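You operate a simulated robot arm through the tools that you are given. There is no shell and no other tool. Be economical: measure what you need, move in short steps, check, and stop when the job is done.

Carry out the task below with a simulated two-armed robot. There is one attempt and no reset: what you move stays moved.

## Task
On the top of the green bench, fold the cloth in half and then in half again.
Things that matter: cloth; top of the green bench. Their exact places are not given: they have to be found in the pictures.

The check looks at the end state, three seconds after you hand in, the way a careful person would. Anything else that was tipped, shoved, dropped, spilled or broken makes it a failure. Flat cloth is picked up by pressing the open fingertips on it (5 to 10 N) and closing them slowly along it; thin cloth reads only 2 to 8 mm in the jaws.

## Robot
Two 7-joint arms with two-finger parallel grippers on one trunk, on a base that drives. Base frame: it is fixed to the floor where the robot stands at the start and does not move with it; the origin is under the middle of the robot, x ahead of it, y to its left, z up. Lengths are in m, angles in rad, forces in N, time in s.
The left shoulder is at the start at [0.07, 0.134, 1.151], the right one opposite. Places, roughly: top of the green bench [0.7, 0.1, 0.8]. Payload 1.57 kg a hand.
Tool frame (each hand has its own): the origin (TCP) lies between the finger pads and is the grasp point; the fingertips stand 0.03 m ahead of it; z points along the fingers, y is the line along which they close. The gripper opens to 0.08 m. The fingers are 0.017 m wide and 0.012 m thick; the gripper's body (0.04 by 0.082 m) begins 0.08 m behind the TCP.
Orientation is that of the tool frame in the base frame, as a unit quaternion [w, x, y, z]. With the fingers straight down and closing along the base's y, the tool's x points along the base's -x, its y along +y and its z along -z.

## Interface
- The arms move only by the tool arm_command. It takes "left_series", "right_series" or both (then of equal length, played together; a hand with none holds still); each is a list of rows, each a list of 3 entries, a list of its own where there are three numbers: the shift along the tool's x, y, z in m, then the turn, a rotation vector about the tool's x, y, z in rad, then the opening, from 0 (shut) to 1 (fully open). In form: [[[x, y, z], [rx, ry, rz], fingers], ...]. A call has 1 to 20 rows; each row is the pose to reach, as a shift and turn from the pose commanded when the call began, along the tool's axes at that moment. Rows are played at 5 a second. More than 0.05 m and 0.15 rad between two rows, or a gripper value outside its range, and nothing of the call is played. A pose out of reach is approached as far as the arm can. The call stops where the force on the tool passes 40 N (or 10 N more than at its start, if that is more) or the arm is blocked; 0.2 s more then pass. The fingers move at their own pace (about 0.153 m/s each) and stop on an object; they squeeze with about 37 N. The grip force told is the motor's: it shows also when the fingers shut on nothing. Time passes only in rows, and 0.2 s behind the last, so rows that repeat a pose let the fingers close. The reply holds the time, the measured pose of the TCP, the force on the tool along the base axes, the opening and the grip force, in the units named above and with some noise.
- Cameras (640 x 400 px; columns grow to the right, rows downward): "scene" is now at [0.1259, 0.0039, 1.3539]; the picture's right is [0.05, -1.00, 0.00], its down [-0.80, -0.04, -0.60] and it looks along [0.60, 0.03, -0.80] (base axes); focal length 289 px, centre (320, 200). "left" rides on the left gripper at [0.072, 0.007, -0.122] in its tool frame; the picture's right is [-0.09, 1.00, 0.00], its down [-0.84, -0.08, -0.54] and it looks along [-0.54, -0.05, 0.84] (tool axes); focal length 238 px, centre (320, 200). "right" rides on the right gripper at [0.072, -0.007, -0.122] in its tool frame; the picture's right is [0.09, 1.00, 0.00], its down [-0.84, 0.08, -0.54] and it looks along [-0.54, 0.05, 0.84] (tool axes); focal length 238 px, centre (320, 200).
- capture(camera): a new picture of that camera. The clock stands still meanwhile.
- lift_body(by): slides the trunk up (or, below 0, down) by that many m; the arms and the scene camera ride with it, the base frame stays. It gives what a move gives, with no picture.
- drive_base(legs): drives the robot by 1 to 6 legs, each [ahead, left, turn to the left] in m, m and rad, along the robot's own axes; the way and the turn of a leg run together, so that a leg with both is an arc; at most 1.5 m and 3.142 rad a leg. The arms and the cameras ride along, it lands a little off, and it stops where it bumps. It gives what a move gives.
- turn_head(pan, tilt): turns the head with the scene camera to pan (to the left, within 1.501 rad either way) and tilt (down, from -0.506 to 1.204), counted from straight ahead of the robot. It gives what a move gives.
- measure_at(camera, pixels): for up to 12 pixels [column, row] of the newest picture of that camera ("zoom" is the newest enlarged one), the place [x, y, z] in the base frame of the surface seen there, good to about 0.003 m. The clock stands still meanwhile.
- zoom(camera, box): a new picture of the part [left, top, right, bottom] of that camera's present view, enlarged. The clock stands still meanwhile.
- job_done(): hands the job in; it is judged then, once.

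Go step by step. Measure first, check grasps and placings, and put right what went wrong. The budget is 80 turns and 78 pictures, counting those below and the enlarged ones. Unless the task says otherwise, let go and move clear before handing in.

The tools are called after "Request:" as a command line: name --argument value ..., lists and objects as JSON in quotes. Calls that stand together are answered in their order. arm_command: Moves the arms, as the interface text tells. Its arguments: {"type":"object","properties":{"left_series":{"type":"array","items":{"type":"array"}},"right_series":{"type":"array","items":{"type":"array"}}},"required":[]} The other tools are called the same way: lift_body (by) slides the trunk up or down; drive_base (legs) drives the base; turn_head (pan, tilt) turns the head that bears the scene camera; capture (camera) takes a picture; measure_at (camera, pixels) gives the place of the surface under pixels of a picture; zoom (camera, box) takes an enlarged picture of a part of a camera's view; job_done () hands the job in.

At the start:

```text
t: 0.0
left_tcp_pos: [0.4983, 0.2084, 0.991]
left_tcp_rot: [0.001, -0.001, 1.0, -0.001]
left_force: [-0.1, 0.2, 0.1]
left_width: 0.0801
left_grasp_force: 0.1
right_tcp_pos: [0.3903, -0.1623, 0.9923]
right_tcp_rot: [0.0, 0.0, 1.0, 0.0]
right_force: [0.0, 0.0, 0.7]
right_width: 0.08
right_grasp_force: 0.1
trunk travel left (down, up): [-0.725, 0.215]
robot x, y, heading: [-0.003, -0.0016, 0.002]
head pan, tilt: [0.052, 0.923]
```

scene: 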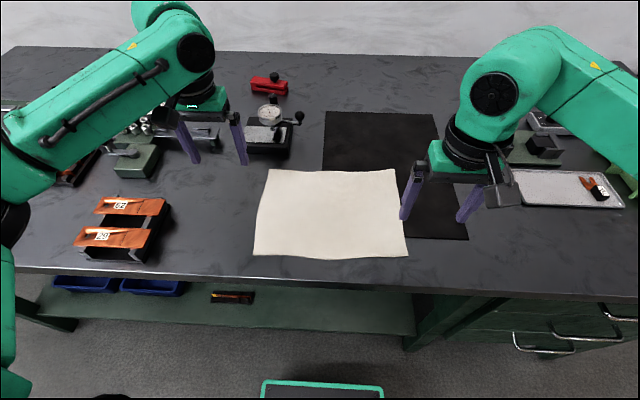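
right: 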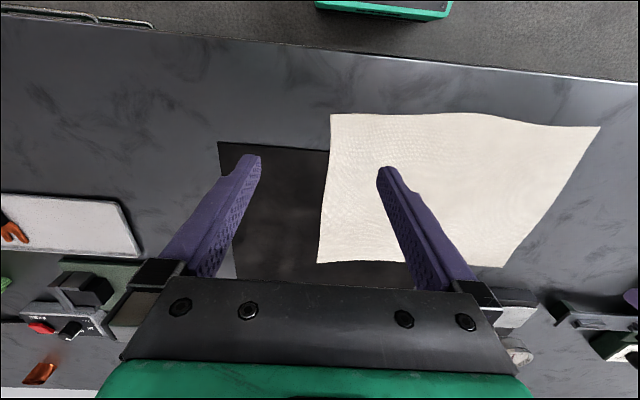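
left: 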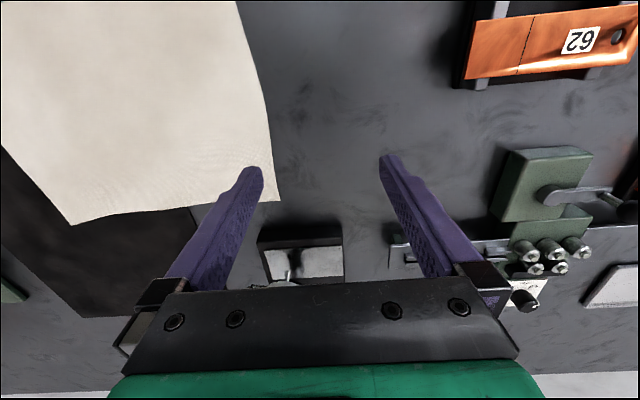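

The scene picture shows the cream cloth with corners near (268,170), (396,169), (408,256), (253,255). I measure corners, table and the mat first.

Request:
measure_at --camera "scene" --pixels '[[269, 172], [394, 171], [405, 254], [256, 253], [330, 212], [330, 171], [330, 255], [262, 212], [400, 212], [230, 230], [430, 225], [330, 270]]'

Request:
zoom --camera "scene" --box '[220, 140, 460, 290]'

```text
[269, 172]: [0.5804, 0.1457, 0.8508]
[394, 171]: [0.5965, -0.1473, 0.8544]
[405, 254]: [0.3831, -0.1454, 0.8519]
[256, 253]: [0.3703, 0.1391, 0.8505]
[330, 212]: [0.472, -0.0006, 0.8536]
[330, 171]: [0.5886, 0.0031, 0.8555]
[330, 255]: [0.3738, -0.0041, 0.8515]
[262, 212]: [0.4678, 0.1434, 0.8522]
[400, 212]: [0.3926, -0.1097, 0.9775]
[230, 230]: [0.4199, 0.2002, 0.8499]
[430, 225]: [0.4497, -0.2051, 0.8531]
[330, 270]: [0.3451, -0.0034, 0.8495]
```

```text
2.67 times, centred on (340, 215) of scene
```

zoom: 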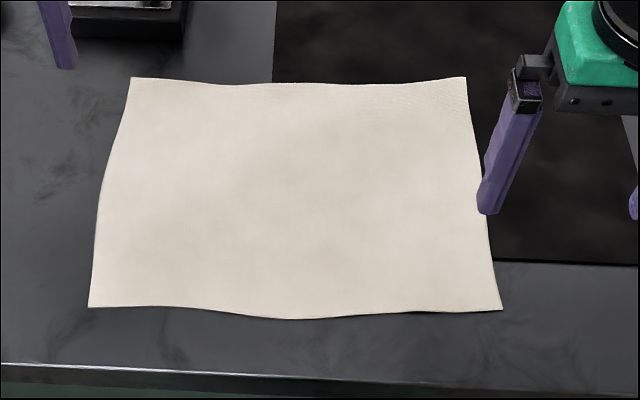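

The bench top is at z≈0.850 and the cloth spans x 0.37–0.59, y −0.147–0.145. I'll fold the near edge onto the far edge with both hands, so I turn each gripper 90° to close along x and hover over the near corners.

Request:
arm_command --left_series '[[[0.011, -0.0075, 0.0055], [0, 0, 0.1428], 0.4], [[0.022, -0.015, 0.011], [0, 0, 0.2856], 0.4], [[0.033, -0.0226, 0.0165], [0, 0, 0.4284], 0.4], [[0.044, -0.03, 0.022], [0, 0, 0.5712], 0.4], [[0.055, -0.0377, 0.0275], [0, 0, 0.714], 0.4], [[0.066, -0.045, 0.033], [0, 0, 0.8568], 0.4], [[0.077, -0.0528, 0.0385], [0, 0, 0.9996], 0.4], [[0.088, -0.06, 0.044], [0, 0, 1.1424], 0.4], [[0.099, -0.068, 0.0495], [0, 0, 1.2852], 0.4], [[0.11, -0.0755, 0.055], [0, 0, 1.428], 0.4], [[0.125, -0.083, 0.06], [0, 0, 1.5708], 0.4], [[0.125, -0.083, 0.06], [0, 0, 1.5708], 0.4]]' --right_series '[[[0.001, 0.003, 0.0055], [0, 0, -0.1428], 0.4], [[0.002, 0.006, 0.011], [0, 0, -0.2856], 0.4], [[0.003, 0.009, 0.0165], [0, 0, -0.4284], 0.4], [[0.004, 0.012, 0.022], [0, 0, -0.5712], 0.4], [[0.005, 0.015, 0.0275], [0, 0, -0.714], 0.4], [[0.006, 0.018, 0.033], [0, 0, -0.8568], 0.4], [[0.007, 0.021, 0.0385], [0, 0, -0.9996], 0.4], [[0.008, 0.024, 0.044], [0, 0, -1.1424], 0.4], [[0.009, 0.027, 0.0495], [0, 0, -1.2852], 0.4], [[0.01, 0.03, 0.055], [0, 0, -1.428], 0.4], [[0.01, 0.035, 0.06], [0, 0, -1.5708], 0.4], [[0.01, 0.035, 0.06], [0, 0, -1.5708], 0.4]]'

Request:
capture --camera "scene"

Request:
capture --camera "left"

Request:
capture --camera "right"

```text
t: 2.6
left_tcp_pos: [0.3727, 0.1258, 0.9306]
left_tcp_rot: [0.0, 0.707, 0.707, -0.001]
left_force: [0.1, -0.6, -0.2]
left_width: 0.0319
left_grasp_force: 0.1
right_tcp_pos: [0.2552, -0.0845, 0.8317]
right_tcp_rot: [0.016, -0.701, 0.713, -0.014]
right_force: [0.5, -0.5, 0.2]
right_width: 0.0322
right_grasp_force: 0.0
right hand out of reach, approached as far as the arm can: row 6, 7, 8, 9, 10, 11, 12
trunk travel left (down, up): [-0.725, 0.215]
robot x, y, heading: [-0.0015, 0.0016, -0.002]
head pan, tilt: [0.052, 0.923]
```

```text
73 pictures are left
```

scene: 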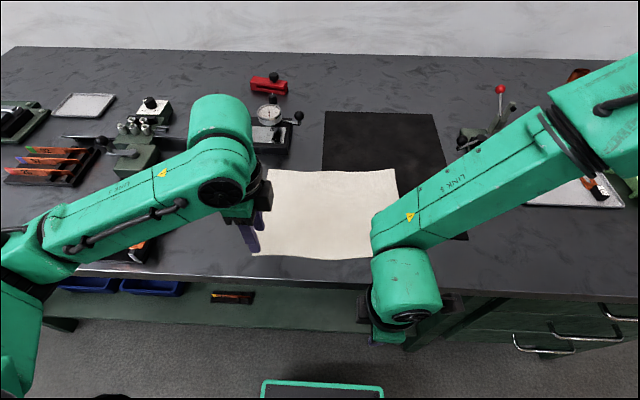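

```text
72 pictures are left
```

left: 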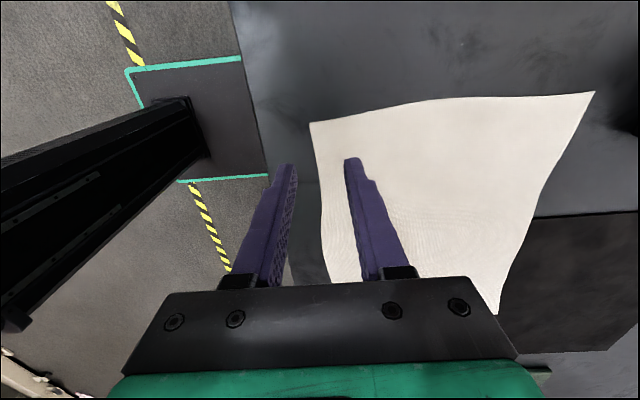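

```text
71 pictures are left
```

right: 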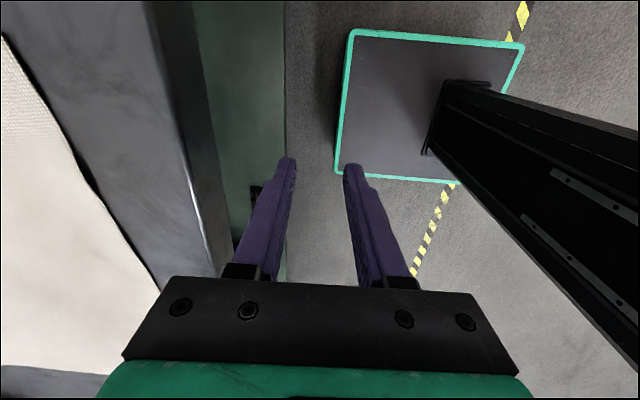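

The right hand could not reach its rotated pose and sits in front of and below the bench edge (x 0.255, z 0.832). I raise the trunk so everything clears the bench before re-posing it.

Request:
lift_body --by 0.15

```text
t: 4.3
left_tcp_pos: [0.3733, 0.1275, 1.0816]
left_tcp_rot: [0.0, 0.707, 0.708, 0.0]
left_force: [0.2, -0.1, -0.1]
left_width: 0.0319
left_grasp_force: 0.1
right_tcp_pos: [0.2552, -0.0831, 0.9821]
right_tcp_rot: [0.017, -0.701, 0.713, -0.016]
right_force: [-0.3, 0.0, 0.3]
right_width: 0.0322
right_grasp_force: 0.0
trunk travel left (down, up): [-0.875, 0.065]
robot x, y, heading: [0.0013, -0.0001, 0.001]
head pan, tilt: [0.052, 0.923]
```

Clear of the bench now. I turn the right hand back to its original orientation to get back into a good arm posture.

Request:
arm_command --right_series '[[[0, 0, 0], [0, 0, 0.1428], 0.4], [[0, 0, 0], [0, 0, 0.2856], 0.4], [[0, 0, 0], [0, 0, 0.4284], 0.4], [[0, 0, 0], [0, 0, 0.5712], 0.4], [[0, 0, 0], [0, 0, 0.714], 0.4], [[0, 0, 0], [0, 0, 0.8568], 0.4], [[0, 0, 0], [0, 0, 0.9996], 0.4], [[0, 0, 0], [0, 0, 1.1424], 0.4], [[0, 0, 0], [0, 0, 1.2852], 0.4], [[0, 0, 0], [0, 0, 1.428], 0.4], [[0, 0, 0], [0, 0, 1.5708], 0.4], [[0, 0, 0], [0, 0, 1.5708], 0.4]]'

Request:
capture --camera "scene"

```text
t: 7.0
left_tcp_pos: [0.3728, 0.1274, 1.0812]
left_tcp_rot: [0.0, 0.706, 0.708, 0.0]
left_force: [0.7, 0.4, -0.4]
left_width: 0.0317
left_grasp_force: 0.1
right_tcp_pos: [0.2528, -0.0819, 0.9824]
right_tcp_rot: [0.022, 0.01, 1.0, 0.0]
right_force: [-0.3, 0.2, 0.2]
right_width: 0.0319
right_grasp_force: 0.1
trunk travel left (down, up): [-0.875, 0.065]
robot x, y, heading: [0.003, -0.0022, 0.003]
head pan, tilt: [0.052, 0.923]
```

```text
70 pictures are left
```

scene: 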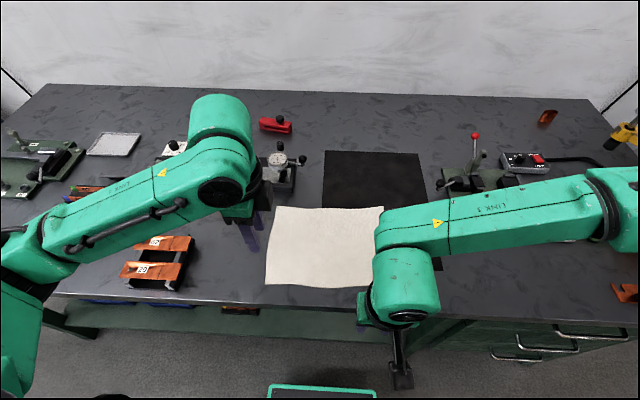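

The right hand answers relative to where it actually is. I move it back out to about (0.39, −0.14) while straightening it, then try turning it the other way (+90°), as the left did.

Request:
arm_command --right_series '[[[-0.034, -0.016, 0], [0, 0.02, -0.01], 0.4], [[-0.068, -0.032, 0], [0, 0.044, -0.02], 0.4], [[-0.102, -0.048, 0], [0, 0.044, -0.02], 0.4], [[-0.137, -0.06, 0], [0, 0.044, -0.02], 0.4], [[-0.137, -0.06, 0], [0, 0.044, -0.02], 0.4]]'

Request:
arm_command --right_series '[[[0, 0, 0], [0, 0, 0.1428], 0.4], [[0, 0, 0], [0, 0, 0.2856], 0.4], [[0, 0, 0], [0, 0, 0.4284], 0.4], [[0, 0, 0], [0, 0, 0.5712], 0.4], [[0, 0, 0], [0, 0, 0.714], 0.4], [[0, 0, 0], [0, 0, 0.8568], 0.4], [[0, 0, 0], [0, 0, 0.9996], 0.4], [[0, 0, 0], [0, 0, 1.1424], 0.4], [[0, 0, 0], [0, 0, 1.2852], 0.4], [[0, 0, 0], [0, 0, 1.428], 0.4], [[0, 0, 0], [0, 0, 1.5708], 0.4], [[0, 0, 0], [0, 0, 1.5708], 0.4]]'

Request:
capture --camera "scene"

```text
t: 8.2
left_tcp_pos: [0.3729, 0.1274, 1.083]
left_tcp_rot: [-0.001, 0.707, 0.707, 0.0]
left_force: [-0.1, -0.1, -0.7]
left_width: 0.0319
left_grasp_force: 0.0
right_tcp_pos: [0.3909, -0.145, 0.988]
right_tcp_rot: [0.0, -0.001, 1.0, 0.001]
right_force: [0.2, 0.4, 0.1]
right_width: 0.0318
right_grasp_force: 0.1
trunk travel left (down, up): [-0.875, 0.065]
robot x, y, heading: [0.0005, -0.0001, 0.0]
head pan, tilt: [0.052, 0.923]
```

```text
t: 10.8
left_tcp_pos: [0.3729, 0.1266, 1.0818]
left_tcp_rot: [0.0, 0.707, 0.708, -0.001]
left_force: [0.4, -0.8, 0.4]
left_width: 0.032
left_grasp_force: 0.1
right_tcp_pos: [0.3903, -0.1461, 0.9888]
right_tcp_rot: [-0.001, 0.708, 0.707, 0.001]
right_force: [-0.1, -0.1, 0.2]
right_width: 0.0323
right_grasp_force: 0.0
trunk travel left (down, up): [-0.875, 0.065]
robot x, y, heading: [0.0002, -0.0011, -0.004]
head pan, tilt: [0.052, 0.923]
```

```text
69 pictures are left
```

scene: 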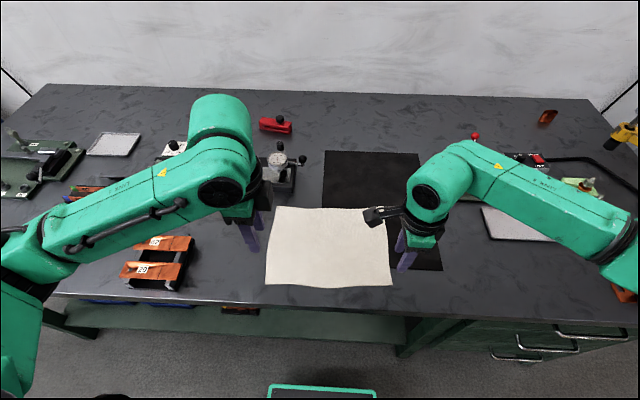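

That works: both hands now close along x. I raise the right hand over its corner, then lower the trunk back down.

Request:
arm_command --right_series '[[[0.006, -0.003, -0.032], [0, 0, 0], 0.4], [[0.012, -0.006, -0.064], [0, 0, 0], 0.4], [[0.02, -0.01, -0.095], [0, 0, 0], 0.4], [[0.02, -0.01, -0.095], [0, 0, 0], 0.4]]'

Request:
lift_body --by -0.15

Request:
capture --camera "left"

Request:
capture --camera "right"

Request:
capture --camera "scene"

```text
t: 11.8
left_tcp_pos: [0.3726, 0.127, 1.0819]
left_tcp_rot: [0.0, 0.706, 0.708, 0.0]
left_force: [-0.3, -0.9, 0.4]
left_width: 0.0318
left_grasp_force: 0.0
right_tcp_pos: [0.3799, -0.1233, 1.0831]
right_tcp_rot: [0.0, 0.706, 0.709, 0.0]
right_force: [-0.6, 0.0, -0.7]
right_width: 0.0319
right_grasp_force: 0.0
trunk travel left (down, up): [-0.875, 0.065]
robot x, y, heading: [0.0013, -0.0002, 0.001]
head pan, tilt: [0.052, 0.923]
```

```text
t: 13.5
left_tcp_pos: [0.373, 0.1273, 0.9325]
left_tcp_rot: [-0.001, 0.707, 0.708, 0.0]
left_force: [-0.6, 0.2, 0.0]
left_width: 0.0318
left_grasp_force: 0.0
right_tcp_pos: [0.3787, -0.1237, 0.9315]
right_tcp_rot: [-0.001, 0.707, 0.707, 0.001]
right_force: [-0.2, -0.2, -0.5]
right_width: 0.032
right_grasp_force: 0.1
trunk travel left (down, up): [-0.725, 0.215]
robot x, y, heading: [0.0032, -0.0007, 0.0]
head pan, tilt: [0.052, 0.923]
```

```text
68 pictures are left
```

left: 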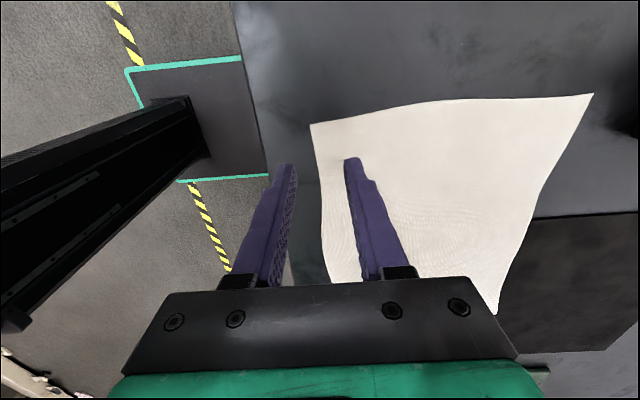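

```text
67 pictures are left
```

right: 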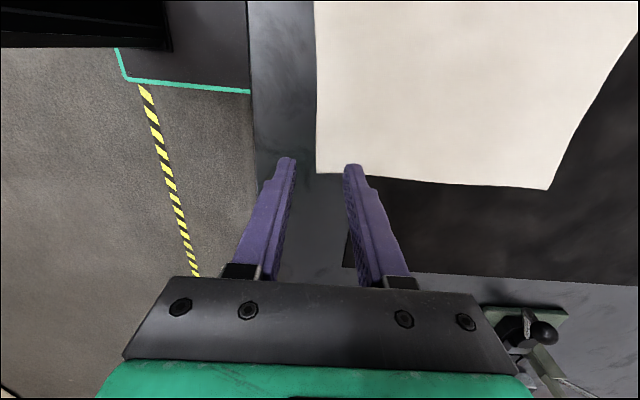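

```text
66 pictures are left
```

scene: 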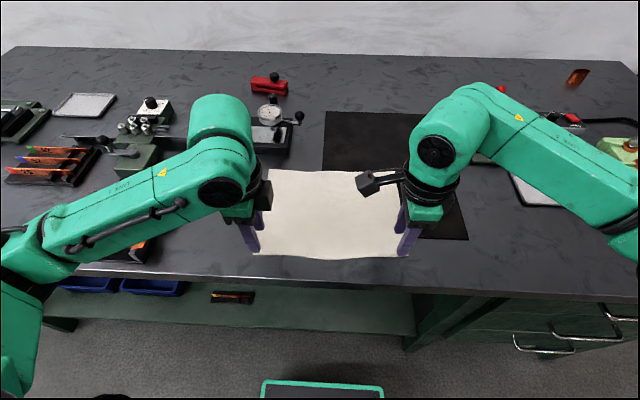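

Request:
measure_at --camera "left" --pixels '[[312, 126], [318, 170], [322, 215], [590, 97], [305, 150]]'

Request:
measure_at --camera "right" --pixels '[[319, 171], [319, 120], [318, 60], [547, 186], [305, 150]]'

```text
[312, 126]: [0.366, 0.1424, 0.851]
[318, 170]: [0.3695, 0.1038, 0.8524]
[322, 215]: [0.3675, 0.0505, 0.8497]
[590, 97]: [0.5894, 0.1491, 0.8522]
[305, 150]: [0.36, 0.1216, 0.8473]
```

```text
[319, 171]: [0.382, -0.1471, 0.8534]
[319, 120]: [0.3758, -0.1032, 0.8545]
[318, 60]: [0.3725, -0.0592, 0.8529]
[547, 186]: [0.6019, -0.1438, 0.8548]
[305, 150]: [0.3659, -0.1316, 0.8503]
```

Edges near the hands: left x≈0.367, right x≈0.379. I shift slightly toward the corners and descend to just above contact (TCP ~0.884).

Request:
arm_command --left_series '[[[0.003, 0, 0.016], [0, 0, 0], 0.4], [[0.005, 0, 0.032], [0, 0, 0], 0.4], [[0.005, 0, 0.048], [0, 0, 0], 0.4], [[0.005, 0, 0.048], [0, 0, 0], 0.4]]' --right_series '[[[-0.005, 0.005, 0.016], [0, 0, 0], 0.4], [[-0.009, 0.005, 0.032], [0, 0, 0], 0.4], [[-0.009, 0.005, 0.047], [0, 0, 0], 0.4], [[-0.009, 0.005, 0.047], [0, 0, 0], 0.4]]'

Request:
arm_command --left_series '[[[0, 0, 0.002], [0, 0, 0], 0.4], [[0, 0, 0.004], [0, 0, 0], 0.4], [[0, 0, 0.004], [0, 0, 0], 0.4]]' --right_series '[[[0, 0, 0.002], [0, 0, 0], 0.4], [[0, 0, 0.004], [0, 0, 0], 0.4], [[0, 0, 0.004], [0, 0, 0], 0.4]]'

```text
t: 14.5
left_tcp_pos: [0.372, 0.1303, 0.884]
left_tcp_rot: [0.0, 0.707, 0.708, 0.0]
left_force: [-0.4, 0.5, 0.0]
left_width: 0.0319
left_grasp_force: 0.1
right_tcp_pos: [0.3851, -0.1351, 0.8862]
right_tcp_rot: [-0.001, 0.706, 0.708, 0.001]
right_force: [-0.9, 0.8, 0.0]
right_width: 0.0319
right_grasp_force: 0.0
trunk travel left (down, up): [-0.725, 0.215]
robot x, y, heading: [-0.0036, 0.0014, -0.003]
head pan, tilt: [0.052, 0.923]
```

```text
t: 15.3
left_tcp_pos: [0.3719, 0.1319, 0.8818]
left_tcp_rot: [0.001, 0.706, 0.708, 0.001]
left_force: [0.3, 1.4, 13.2]
left_width: 0.0318
left_grasp_force: 0.1
right_tcp_pos: [0.3833, -0.133, 0.8814]
right_tcp_rot: [0.0, 0.707, 0.708, 0.001]
right_force: [-0.1, 0.0, 0.9]
right_width: 0.0321
right_grasp_force: 0.3
trunk travel left (down, up): [-0.725, 0.215]
robot x, y, heading: [-0.003, 0.0013, -0.001]
head pan, tilt: [0.052, 0.923]
```

Left presses 13 N, right barely touches. I trim both to 5–10 N.

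Request:
arm_command --left_series '[[[0, 0, -0.001], [0, 0, 0], 0.4], [[0, 0, -0.001], [0, 0, 0], 0.4]]' --right_series '[[[0, 0, 0.0015], [0, 0, 0], 0.4], [[0, 0, 0.0015], [0, 0, 0], 0.4]]'

```text
t: 15.9
left_tcp_pos: [0.3695, 0.1314, 0.8815]
left_tcp_rot: [0.001, 0.707, 0.708, 0.0]
left_force: [1.1, 0.6, 4.2]
left_width: 0.0328
left_grasp_force: 0.4
right_tcp_pos: [0.3831, -0.1328, 0.881]
right_tcp_rot: [0.0, 0.707, 0.707, 0.002]
right_force: [0.1, -0.1, 13.8]
right_width: 0.0321
right_grasp_force: 0.2
trunk travel left (down, up): [-0.725, 0.215]
robot x, y, heading: [-0.0012, -0.0009, -0.003]
head pan, tilt: [0.052, 0.923]
```

Stiffness is about 9 N/mm; I trim to ~8 N and close slowly in the same call.

Request:
arm_command --left_series '[[[0, 0, 0.0004], [0, 0, 0], 0.4], [[0, 0, 0.0004], [0, 0, 0], 0.35], [[0, 0, 0.0004], [0, 0, 0], 0.3], [[0, 0, 0.0004], [0, 0, 0], 0.25], [[0, 0, 0.0004], [0, 0, 0], 0.2], [[0, 0, 0.0004], [0, 0, 0], 0.15], [[0, 0, 0.0004], [0, 0, 0], 0.1], [[0, 0, 0.0004], [0, 0, 0], 0.05], [[0, 0, 0.0004], [0, 0, 0], 0], [[0, 0, 0.0004], [0, 0, 0], 0], [[0, 0, 0.0004], [0, 0, 0], 0]]' --right_series '[[[0, 0, -0.0006], [0, 0, 0], 0.4], [[0, 0, -0.0006], [0, 0, 0], 0.35], [[0, 0, -0.0006], [0, 0, 0], 0.3], [[0, 0, -0.0006], [0, 0, 0], 0.25], [[0, 0, -0.0006], [0, 0, 0], 0.2], [[0, 0, -0.0006], [0, 0, 0], 0.15], [[0, 0, -0.0006], [0, 0, 0], 0.1], [[0, 0, -0.0006], [0, 0, 0], 0.05], [[0, 0, -0.0006], [0, 0, 0], 0], [[0, 0, -0.0006], [0, 0, 0], 0], [[0, 0, -0.0006], [0, 0, 0], 0]]'

Request:
capture --camera "left"

Request:
capture --camera "right"

```text
t: 18.3
left_tcp_pos: [0.3704, 0.1327, 0.8817]
left_tcp_rot: [0.002, 0.707, 0.708, 0.0]
left_force: [1.1, -0.2, 9.8]
left_width: 0.0022
left_grasp_force: 24.5
right_tcp_pos: [0.383, -0.1325, 0.8805]
right_tcp_rot: [0.0, 0.707, 0.707, 0.002]
right_force: [-0.6, -0.5, 14.5]
right_width: 0.0023
right_grasp_force: 23.5
trunk travel left (down, up): [-0.725, 0.215]
robot x, y, heading: [0.0001, -0.0033, 0.003]
head pan, tilt: [0.052, 0.923]
```

```text
65 pictures are left
```

left: 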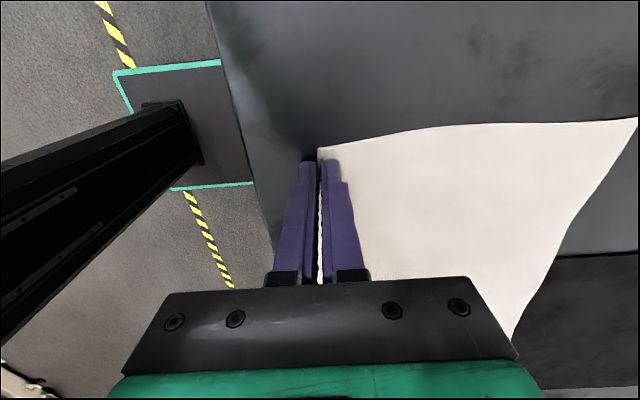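

```text
64 pictures are left
```

right: 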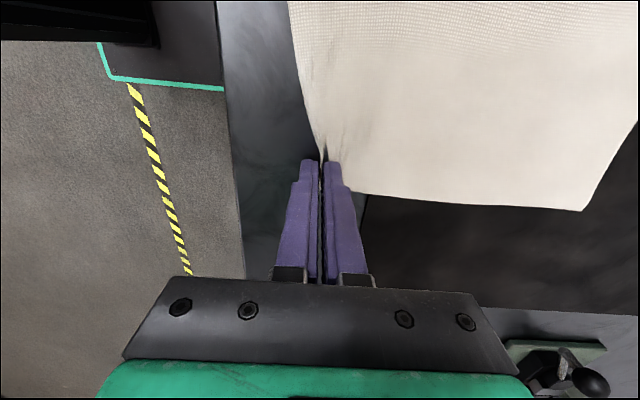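

Both jaws read ~2.2 mm with cloth between them. I lift 5 cm to confirm the grip.

Request:
arm_command --left_series '[[[0, 0.002, -0.015], [0, 0, 0], 0], [[0, 0.005, -0.03], [0, 0, 0], 0], [[0, 0.01, -0.05], [0, 0, 0], 0], [[0, 0.01, -0.05], [0, 0, 0], 0]]' --right_series '[[[0, 0.002, -0.015], [0, 0, 0], 0], [[0, 0.005, -0.03], [0, 0, 0], 0], [[0, 0.01, -0.05], [0, 0, 0], 0], [[0, 0.01, -0.05], [0, 0, 0], 0]]'

Request:
capture --camera "scene"

Request:
capture --camera "right"

```text
t: 19.3
left_tcp_pos: [0.3826, 0.1319, 0.9315]
left_tcp_rot: [-0.001, 0.707, 0.708, -0.001]
left_force: [0.2, -0.1, 0.3]
left_width: 0.0022
left_grasp_force: 23.6
right_tcp_pos: [0.3949, -0.132, 0.9289]
right_tcp_rot: [0.0, 0.706, 0.708, 0.0]
right_force: [0.0, 0.1, -0.5]
right_width: 0.0023
right_grasp_force: 24.0
trunk travel left (down, up): [-0.725, 0.215]
robot x, y, heading: [0.0001, -0.003, -0.001]
head pan, tilt: [0.052, 0.923]
```

```text
63 pictures are left
```

scene: 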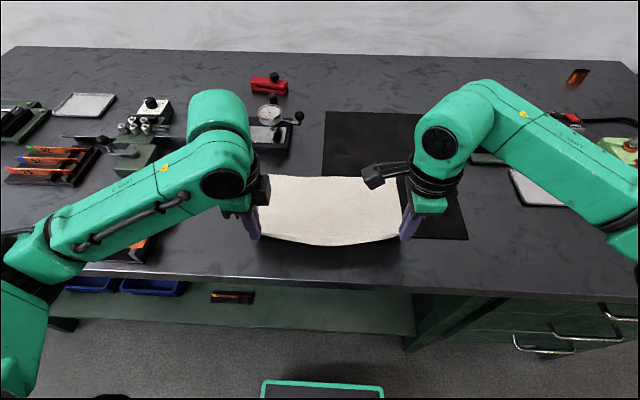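

```text
62 pictures are left
```

right: 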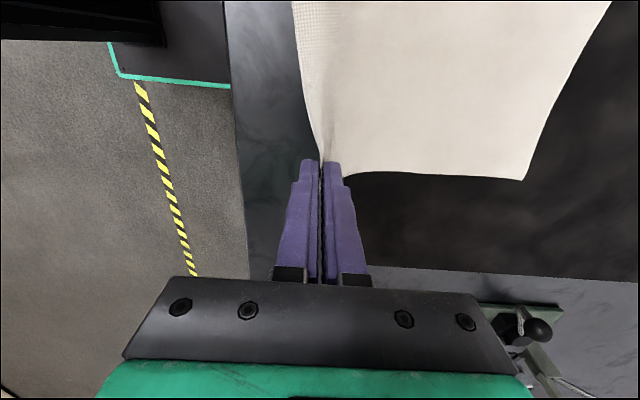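

Both corners are held. I carry the edge up and over along an arc to above the far edge, then look.

Request:
arm_command --left_series '[[[0.001, 0.013, -0.016], [0, 0, 0], 0], [[0.002, 0.026, -0.03], [0, 0, 0], 0], [[0.002, 0.042, -0.038], [0, 0, 0], 0], [[0.002, 0.058, -0.045], [0, 0, 0], 0], [[0.002, 0.077, -0.048], [0, 0, 0], 0], [[0.002, 0.095, -0.05], [0, 0, 0], 0], [[0.002, 0.114, -0.048], [0, 0, 0], 0], [[0.002, 0.132, -0.045], [0, 0, 0], 0], [[0.002, 0.149, -0.037], [0, 0, 0], 0], [[0.002, 0.164, -0.028], [0, 0, 0], 0], [[0.002, 0.177, -0.014], [0, 0, 0], 0], [[0.002, 0.189, 0], [0, 0, 0], 0], [[0.002, 0.189, 0], [0, 0, 0], 0]]' --right_series '[[[-0.001, 0.013, -0.016], [0, 0, 0], 0], [[-0.002, 0.026, -0.03], [0, 0, 0], 0], [[-0.002, 0.042, -0.038], [0, 0, 0], 0], [[-0.002, 0.058, -0.045], [0, 0, 0], 0], [[-0.002, 0.077, -0.048], [0, 0, 0], 0], [[-0.002, 0.095, -0.05], [0, 0, 0], 0], [[-0.002, 0.114, -0.048], [0, 0, 0], 0], [[-0.002, 0.132, -0.045], [0, 0, 0], 0], [[-0.002, 0.149, -0.037], [0, 0, 0], 0], [[-0.002, 0.164, -0.028], [0, 0, 0], 0], [[-0.002, 0.177, -0.014], [0, 0, 0], 0], [[-0.002, 0.189, 0], [0, 0, 0], 0], [[-0.002, 0.189, 0], [0, 0, 0], 0]]'

Request:
capture --camera "scene"

Request:
capture --camera "right"

Request:
capture --camera "left"

```text
t: 22.1
left_tcp_pos: [0.5721, 0.1331, 0.931]
left_tcp_rot: [0.0, 0.706, 0.708, 0.0]
left_force: [0.0, -3.1, 0.4]
left_width: 0.0022
left_grasp_force: 23.9
right_tcp_pos: [0.5827, -0.1364, 0.9305]
right_tcp_rot: [0.0, 0.707, 0.707, 0.0]
right_force: [-1.0, 3.2, -0.5]
right_width: 0.0021
right_grasp_force: 23.7
trunk travel left (down, up): [-0.725, 0.215]
robot x, y, heading: [0.0011, 0.0012, -0.004]
head pan, tilt: [0.052, 0.923]
```

```text
61 pictures are left
```

scene: 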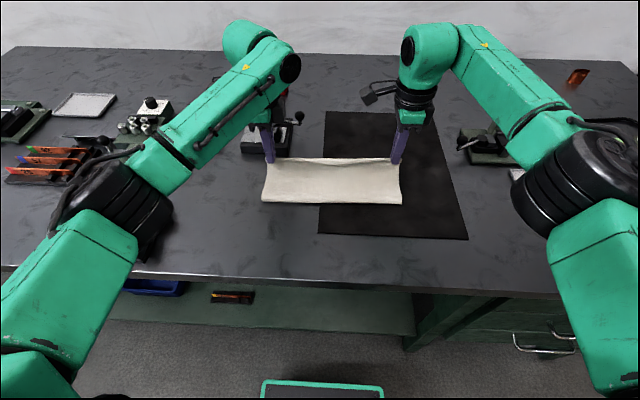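

```text
60 pictures are left
```

right: 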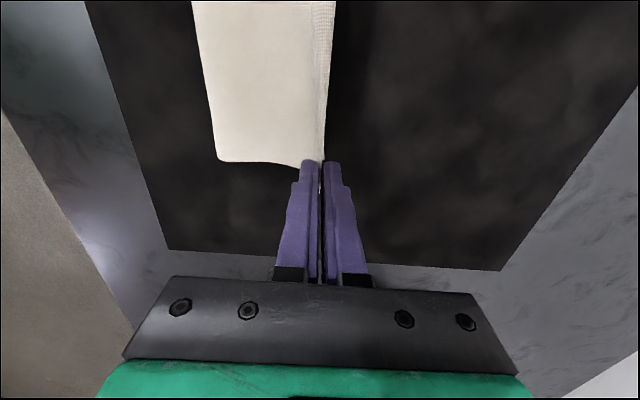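

```text
59 pictures are left
```

left: 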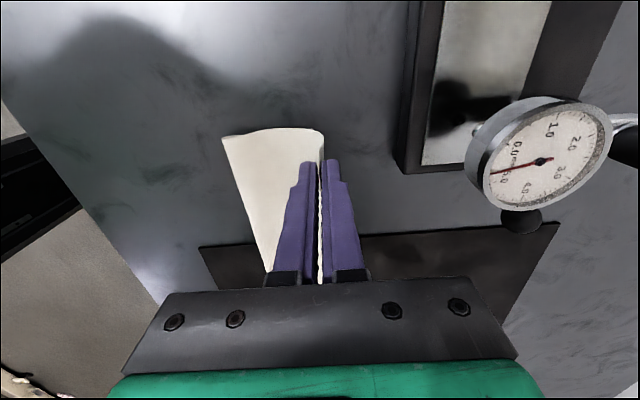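

The folded edge hangs above the far edge. I measure cloth positions and the gauge block's near edge before lowering.

Request:
measure_at --camera "left" --pixels '[[225, 138], [320, 135], [405, 165], [415, 60], [500, 180], [520, 220]]'

Request:
measure_at --camera "right" --pixels '[[221, 158], [292, 164], [210, 100]]'

Request:
zoom --camera "scene" --box '[240, 100, 440, 225]'

```text
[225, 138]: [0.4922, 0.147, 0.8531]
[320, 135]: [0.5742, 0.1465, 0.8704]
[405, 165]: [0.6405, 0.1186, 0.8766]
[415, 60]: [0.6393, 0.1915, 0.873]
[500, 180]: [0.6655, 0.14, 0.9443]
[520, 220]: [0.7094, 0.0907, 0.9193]
```

```text
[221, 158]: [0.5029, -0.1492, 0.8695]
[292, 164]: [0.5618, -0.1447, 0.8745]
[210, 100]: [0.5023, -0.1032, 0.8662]
```

```text
3.20 times, centred on (340, 162) of scene
```

zoom: 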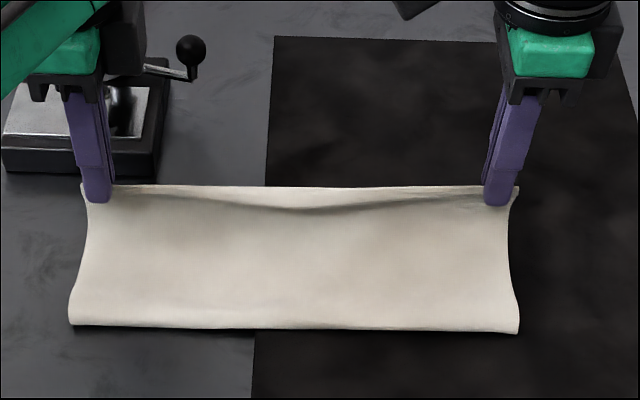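

Request:
measure_at --camera "zoom" --pixels '[[300, 191], [200, 189], [420, 190], [300, 200], [300, 220], [300, 325], [120, 322], [480, 326]]'

```text
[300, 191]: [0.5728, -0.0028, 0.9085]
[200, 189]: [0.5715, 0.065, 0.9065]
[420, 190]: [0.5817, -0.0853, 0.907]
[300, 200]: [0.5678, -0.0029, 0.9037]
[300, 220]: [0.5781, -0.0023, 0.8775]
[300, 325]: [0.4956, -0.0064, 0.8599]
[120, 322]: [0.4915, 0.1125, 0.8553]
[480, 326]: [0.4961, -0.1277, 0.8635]
```

Request:
measure_at --camera "right" --pixels '[[332, 20], [328, 80], [325, 130], [318, 60], [322, 10]]'

Request:
zoom --camera "right" --box '[180, 0, 420, 180]'

Request:
zoom --camera "left" --box '[200, 100, 400, 225]'

```text
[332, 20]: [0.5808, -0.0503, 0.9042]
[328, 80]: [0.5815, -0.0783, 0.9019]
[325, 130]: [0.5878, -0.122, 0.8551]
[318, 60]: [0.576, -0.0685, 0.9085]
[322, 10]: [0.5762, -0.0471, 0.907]
```

```text
2.22 times, centred on (300, 90) of right
```

zoom: 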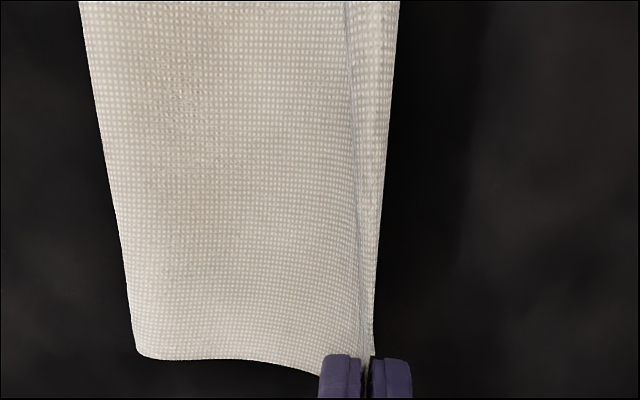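

```text
3.20 times, centred on (300, 162) of left
```

zoom: 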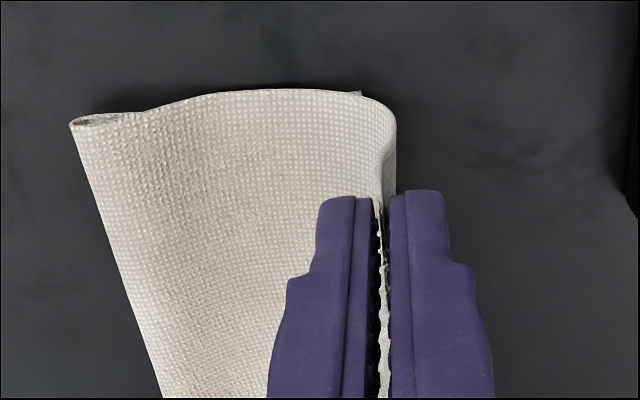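

The bottom layer's far edge still lies near x≈0.59–0.60. I lower with a small further advance, setting the gripped edge down just inside it, then open slightly.

Request:
arm_command --left_series '[[[0, 0.004, 0.012], [0, 0, 0], 0], [[0, 0.007, 0.024], [0, 0, 0], 0], [[0, 0.009, 0.036], [0, 0, 0], 0], [[0, 0.01, 0.046], [0, 0, 0], 0], [[0, 0.01, 0.046], [0, 0, 0], 0]]' --right_series '[[[0, 0.004, 0.012], [0, 0, 0], 0], [[0, 0.007, 0.024], [0, 0, 0], 0], [[0, 0.01, 0.036], [0, 0, 0], 0], [[0, 0.011, 0.046], [0, 0, 0], 0], [[0, 0.011, 0.046], [0, 0, 0], 0]]'

Request:
capture --camera "right"

Request:
capture --camera "left"

Request:
zoom --camera "scene" --box '[240, 100, 440, 225]'

```text
t: 23.3
left_tcp_pos: [0.5799, 0.1346, 0.8852]
left_tcp_rot: [0.001, 0.707, 0.707, -0.001]
left_force: [0.6, -3.1, -0.4]
left_width: 0.0021
left_grasp_force: 23.6
right_tcp_pos: [0.5947, -0.1348, 0.8853]
right_tcp_rot: [0.0, 0.707, 0.707, 0.001]
right_force: [0.0, 2.4, 7.9]
right_width: 0.0024
right_grasp_force: 24.1
trunk travel left (down, up): [-0.725, 0.215]
robot x, y, heading: [-0.0022, 0.0019, 0.002]
head pan, tilt: [0.052, 0.923]
```

```text
55 pictures are left
```

right: 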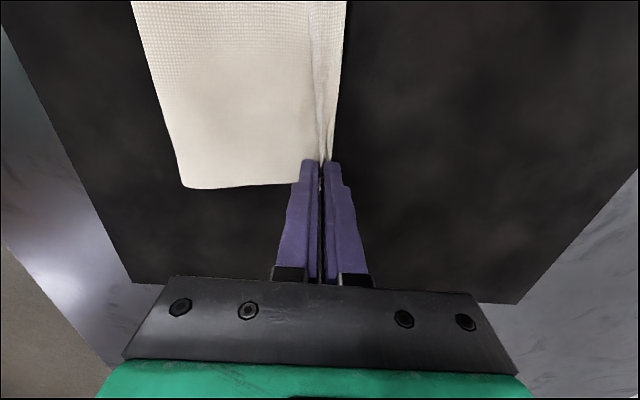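

```text
54 pictures are left
```

left: 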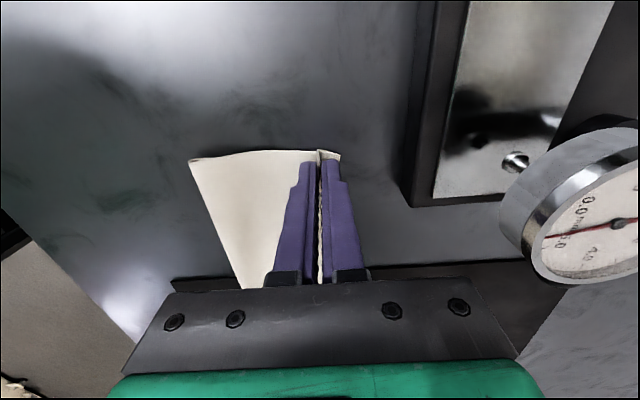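

```text
3.20 times, centred on (340, 162) of scene
```

zoom: 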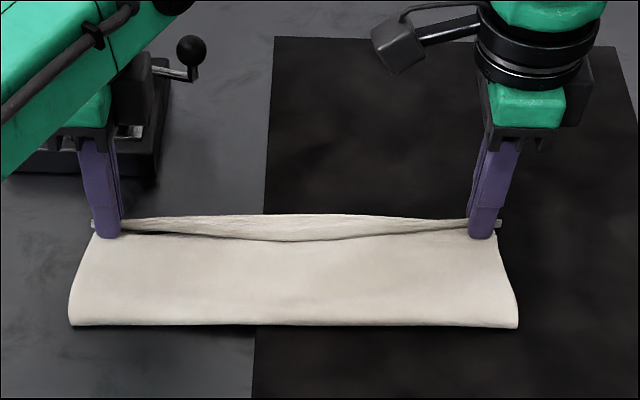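

Request:
measure_at --camera "right" --pixels '[[338, 30], [330, 120], [318, 60], [187, 183], [345, 10]]'

Request:
measure_at --camera "left" --pixels '[[333, 156], [318, 154], [196, 162], [350, 160]]'

Request:
measure_at --camera "zoom" --pixels '[[290, 218], [290, 230], [290, 245], [400, 225], [180, 225]]'

```text
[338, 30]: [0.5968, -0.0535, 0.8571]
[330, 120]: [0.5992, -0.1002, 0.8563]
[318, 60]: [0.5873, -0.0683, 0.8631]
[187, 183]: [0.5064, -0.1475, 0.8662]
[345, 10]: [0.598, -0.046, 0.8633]
```

```text
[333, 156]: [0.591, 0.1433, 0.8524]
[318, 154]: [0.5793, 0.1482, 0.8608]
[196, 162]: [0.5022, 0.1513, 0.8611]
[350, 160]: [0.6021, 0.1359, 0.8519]
```

```text
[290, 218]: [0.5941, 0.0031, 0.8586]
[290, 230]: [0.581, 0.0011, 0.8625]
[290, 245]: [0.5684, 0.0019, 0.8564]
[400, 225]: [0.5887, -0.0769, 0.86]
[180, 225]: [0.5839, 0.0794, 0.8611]
```

The top edge is within about a centimetre of the bottom far edge. I release gently and rise.

Request:
arm_command --left_series '[[[0, 0, 0], [0, 0, 0], 0.06], [[0, 0, 0], [0, 0, 0], 0.12], [[0, 0, 0], [0, 0, 0], 0.2], [[0, 0, -0.01], [0, 0, 0], 0.25], [[0, 0, -0.025], [0, 0, 0], 0.25], [[0, 0, -0.055], [0, 0, 0], 0.25], [[0.0, 0, -0.1], [0, 0, 0], 0.25]]' --right_series '[[[0, 0, 0], [0, 0, 0], 0.06], [[0, 0, 0], [0, 0, 0], 0.12], [[0, 0, 0], [0, 0, 0], 0.2], [[0, 0, -0.01], [0, 0, 0], 0.25], [[0, 0, -0.025], [0, 0, 0], 0.25], [[0, 0, -0.055], [0, 0, 0], 0.25], [[0, 0, -0.1], [0, 0, 0], 0.25]]'

Request:
capture --camera "scene"

Request:
zoom --camera "scene" --box '[240, 100, 440, 225]'

Request:
capture --camera "right"

Request:
capture --camera "left"

```text
t: 24.9
left_tcp_pos: [0.5795, 0.135, 0.9851]
left_tcp_rot: [0.0, 0.707, 0.708, -0.001]
left_force: [0.5, -0.2, 1.4]
left_width: 0.0203
left_grasp_force: 0.1
right_tcp_pos: [0.5918, -0.1347, 0.9827]
right_tcp_rot: [-0.001, 0.706, 0.708, 0.001]
right_force: [0.2, 0.4, 0.1]
right_width: 0.02
right_grasp_force: 0.1
trunk travel left (down, up): [-0.725, 0.215]
robot x, y, heading: [0.0022, 0.0026, -0.001]
head pan, tilt: [0.052, 0.923]
```

```text
52 pictures are left
```

scene: 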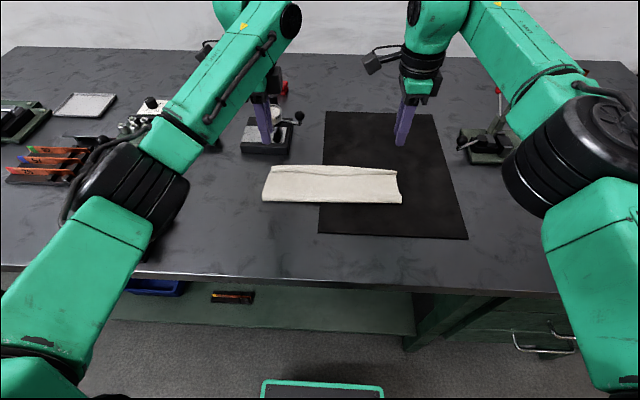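

```text
3.20 times, centred on (340, 162) of scene
```

zoom: 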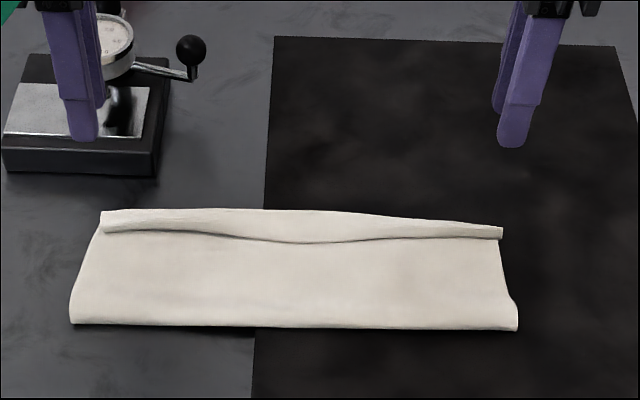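

```text
50 pictures are left
```

right: 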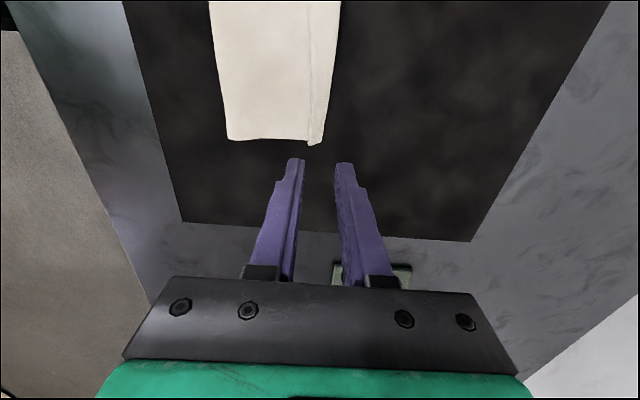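

```text
49 pictures are left
```

left: 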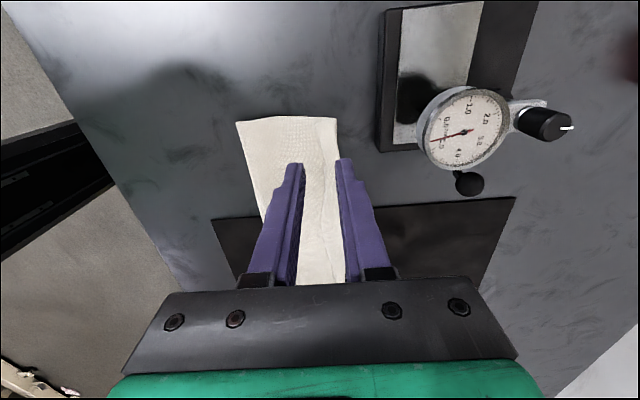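

Request:
zoom --camera "scene" --box '[255, 155, 335, 205]'

Request:
zoom --camera "scene" --box '[330, 155, 410, 205]'

Request:
zoom --camera "right" --box '[190, 0, 350, 150]'

Request:
measure_at --camera "scene" --pixels '[[273, 168], [295, 168], [330, 168], [360, 170], [394, 172], [330, 173], [330, 178], [330, 188], [273, 174], [394, 178], [265, 200], [400, 202]]'

```text
8.00 times, centred on (295, 180) of scene
```

zoom: 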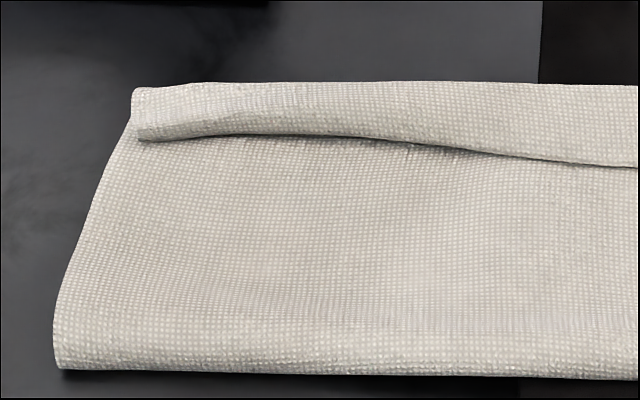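

```text
8.00 times, centred on (370, 180) of scene
```

zoom: 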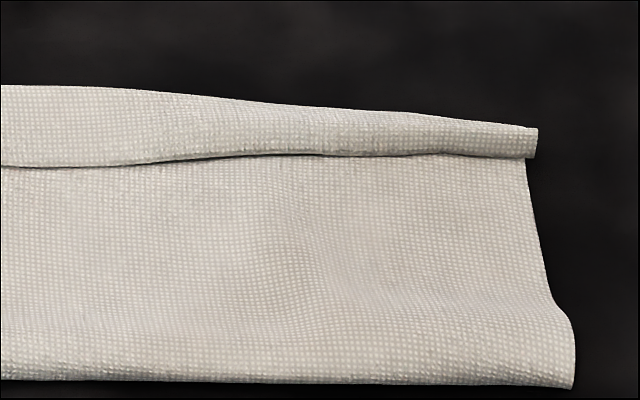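

```text
2.67 times, centred on (270, 75) of right
```

zoom: 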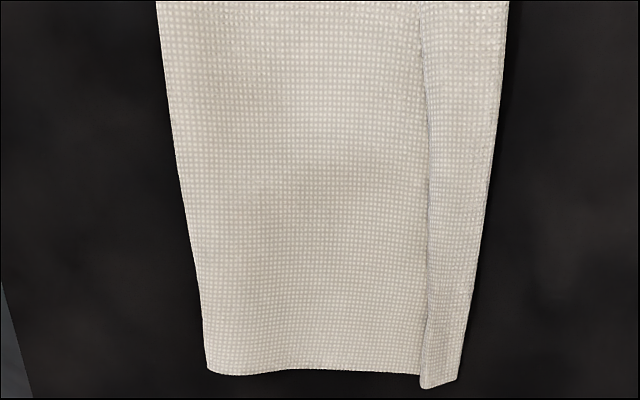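

```text
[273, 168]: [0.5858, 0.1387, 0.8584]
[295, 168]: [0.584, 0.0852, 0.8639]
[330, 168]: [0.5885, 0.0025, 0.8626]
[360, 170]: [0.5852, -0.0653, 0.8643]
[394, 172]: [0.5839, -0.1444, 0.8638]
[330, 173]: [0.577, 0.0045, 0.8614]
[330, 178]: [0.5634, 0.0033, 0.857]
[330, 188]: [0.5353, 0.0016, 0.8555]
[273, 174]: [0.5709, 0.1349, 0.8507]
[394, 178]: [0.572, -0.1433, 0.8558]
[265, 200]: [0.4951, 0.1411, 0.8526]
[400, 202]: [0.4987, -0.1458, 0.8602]
```

The near edge landed but its last ~1.5 cm hem curled back over the top layer (lip line at zoom row ~140). I'll close the fingers and sweep outward just above the cloth from behind the lip, to flip the hem flat.

Request:
arm_command --left_series '[[[-0.012, -0.025, 0], [0, 0, 0], 0], [[-0.025, -0.05, 0.02], [0, 0, 0], 0], [[-0.025, -0.05, 0.06], [0, 0, 0], 0], [[-0.025, -0.05, 0.085], [0, 0, 0], 0], [[-0.025, -0.05, 0.098], [0, 0, 0], 0], [[-0.025, -0.05, 0.098], [0, 0, 0], 0]]' --right_series '[[[0.012, -0.025, 0], [0, 0, 0], 0], [[0.025, -0.057, 0.02], [0, 0, 0], 0], [[0.025, -0.057, 0.06], [0, 0, 0], 0], [[0.025, -0.057, 0.085], [0, 0, 0], 0], [[0.025, -0.057, 0.093], [0, 0, 0], 0], [[0.025, -0.057, 0.093], [0, 0, 0], 0]]'

Request:
zoom --camera "scene" --box '[240, 100, 440, 225]'

```text
t: 26.3
left_tcp_pos: [0.5325, 0.1082, 0.8855]
left_tcp_rot: [-0.001, 0.707, 0.708, -0.001]
left_force: [-0.6, -0.1, -0.6]
left_width: 0.0
left_grasp_force: 21.6
right_tcp_pos: [0.5371, -0.109, 0.8893]
right_tcp_rot: [-0.001, 0.706, 0.708, 0.001]
right_force: [0.2, -0.2, 0.0]
right_width: 0.0
right_grasp_force: 21.0
trunk travel left (down, up): [-0.725, 0.215]
robot x, y, heading: [-0.0016, 0.0012, -0.001]
head pan, tilt: [0.052, 0.923]
```

```text
3.20 times, centred on (340, 162) of scene
```

zoom: 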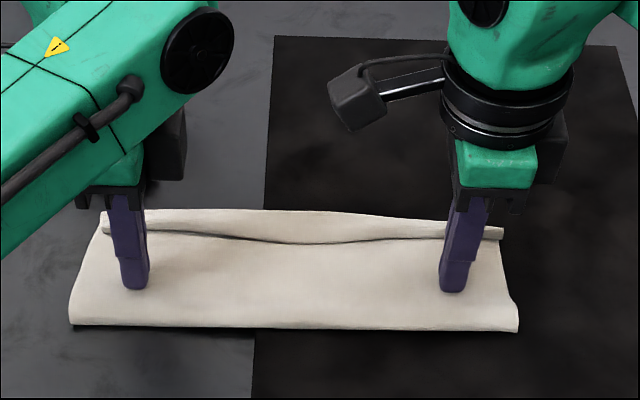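

Fingertips hover just over the cloth behind the lip with no force. Now I sweep +x 6 cm.

Request:
arm_command --left_series '[[[0, 0.008, 0], [0, 0, 0], 0], [[0, 0.016, 0], [0, 0, 0], 0], [[0, 0.024, 0], [0, 0, 0], 0], [[0, 0.032, 0], [0, 0, 0], 0], [[0, 0.04, 0], [0, 0, 0], 0], [[0, 0.048, 0], [0, 0, 0], 0], [[0, 0.056, 0], [0, 0, 0], 0]]' --right_series '[[[0, 0.008, 0], [0, 0, 0], 0], [[0, 0.016, 0], [0, 0, 0], 0], [[0, 0.024, 0], [0, 0, 0], 0], [[0, 0.032, 0], [0, 0, 0], 0], [[0, 0.04, 0], [0, 0, 0], 0], [[0, 0.048, 0], [0, 0, 0], 0], [[0, 0.056, 0], [0, 0, 0], 0]]'

Request:
zoom --camera "scene" --box '[240, 100, 440, 225]'

Request:
capture --camera "right"

```text
t: 27.9
left_tcp_pos: [0.5875, 0.1091, 0.8878]
left_tcp_rot: [-0.001, 0.706, 0.708, -0.001]
left_force: [0.4, 0.6, -0.4]
left_width: 0.0003
left_grasp_force: 20.7
right_tcp_pos: [0.5926, -0.1094, 0.8905]
right_tcp_rot: [-0.001, 0.707, 0.708, 0.001]
right_force: [-0.2, 0.1, 0.6]
right_width: 0.0
right_grasp_force: 21.5
trunk travel left (down, up): [-0.725, 0.215]
robot x, y, heading: [-0.0008, 0.0018, -0.007]
head pan, tilt: [0.052, 0.923]
```

```text
3.20 times, centred on (340, 162) of scene
```

zoom: 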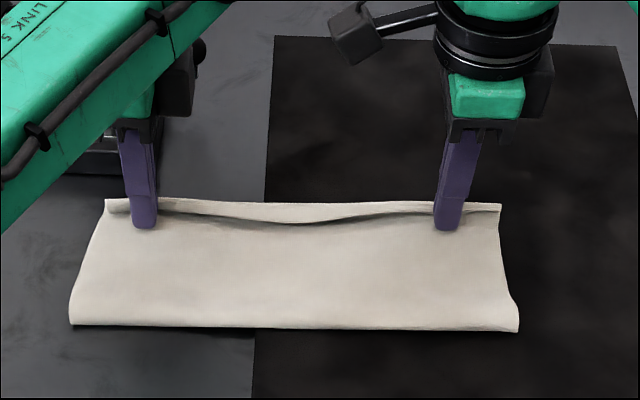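

```text
43 pictures are left
```

right: 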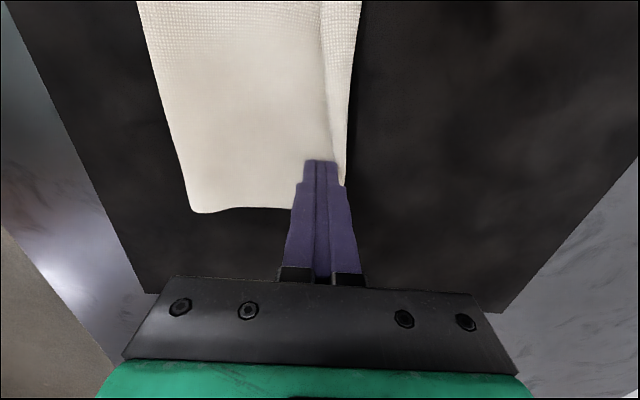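

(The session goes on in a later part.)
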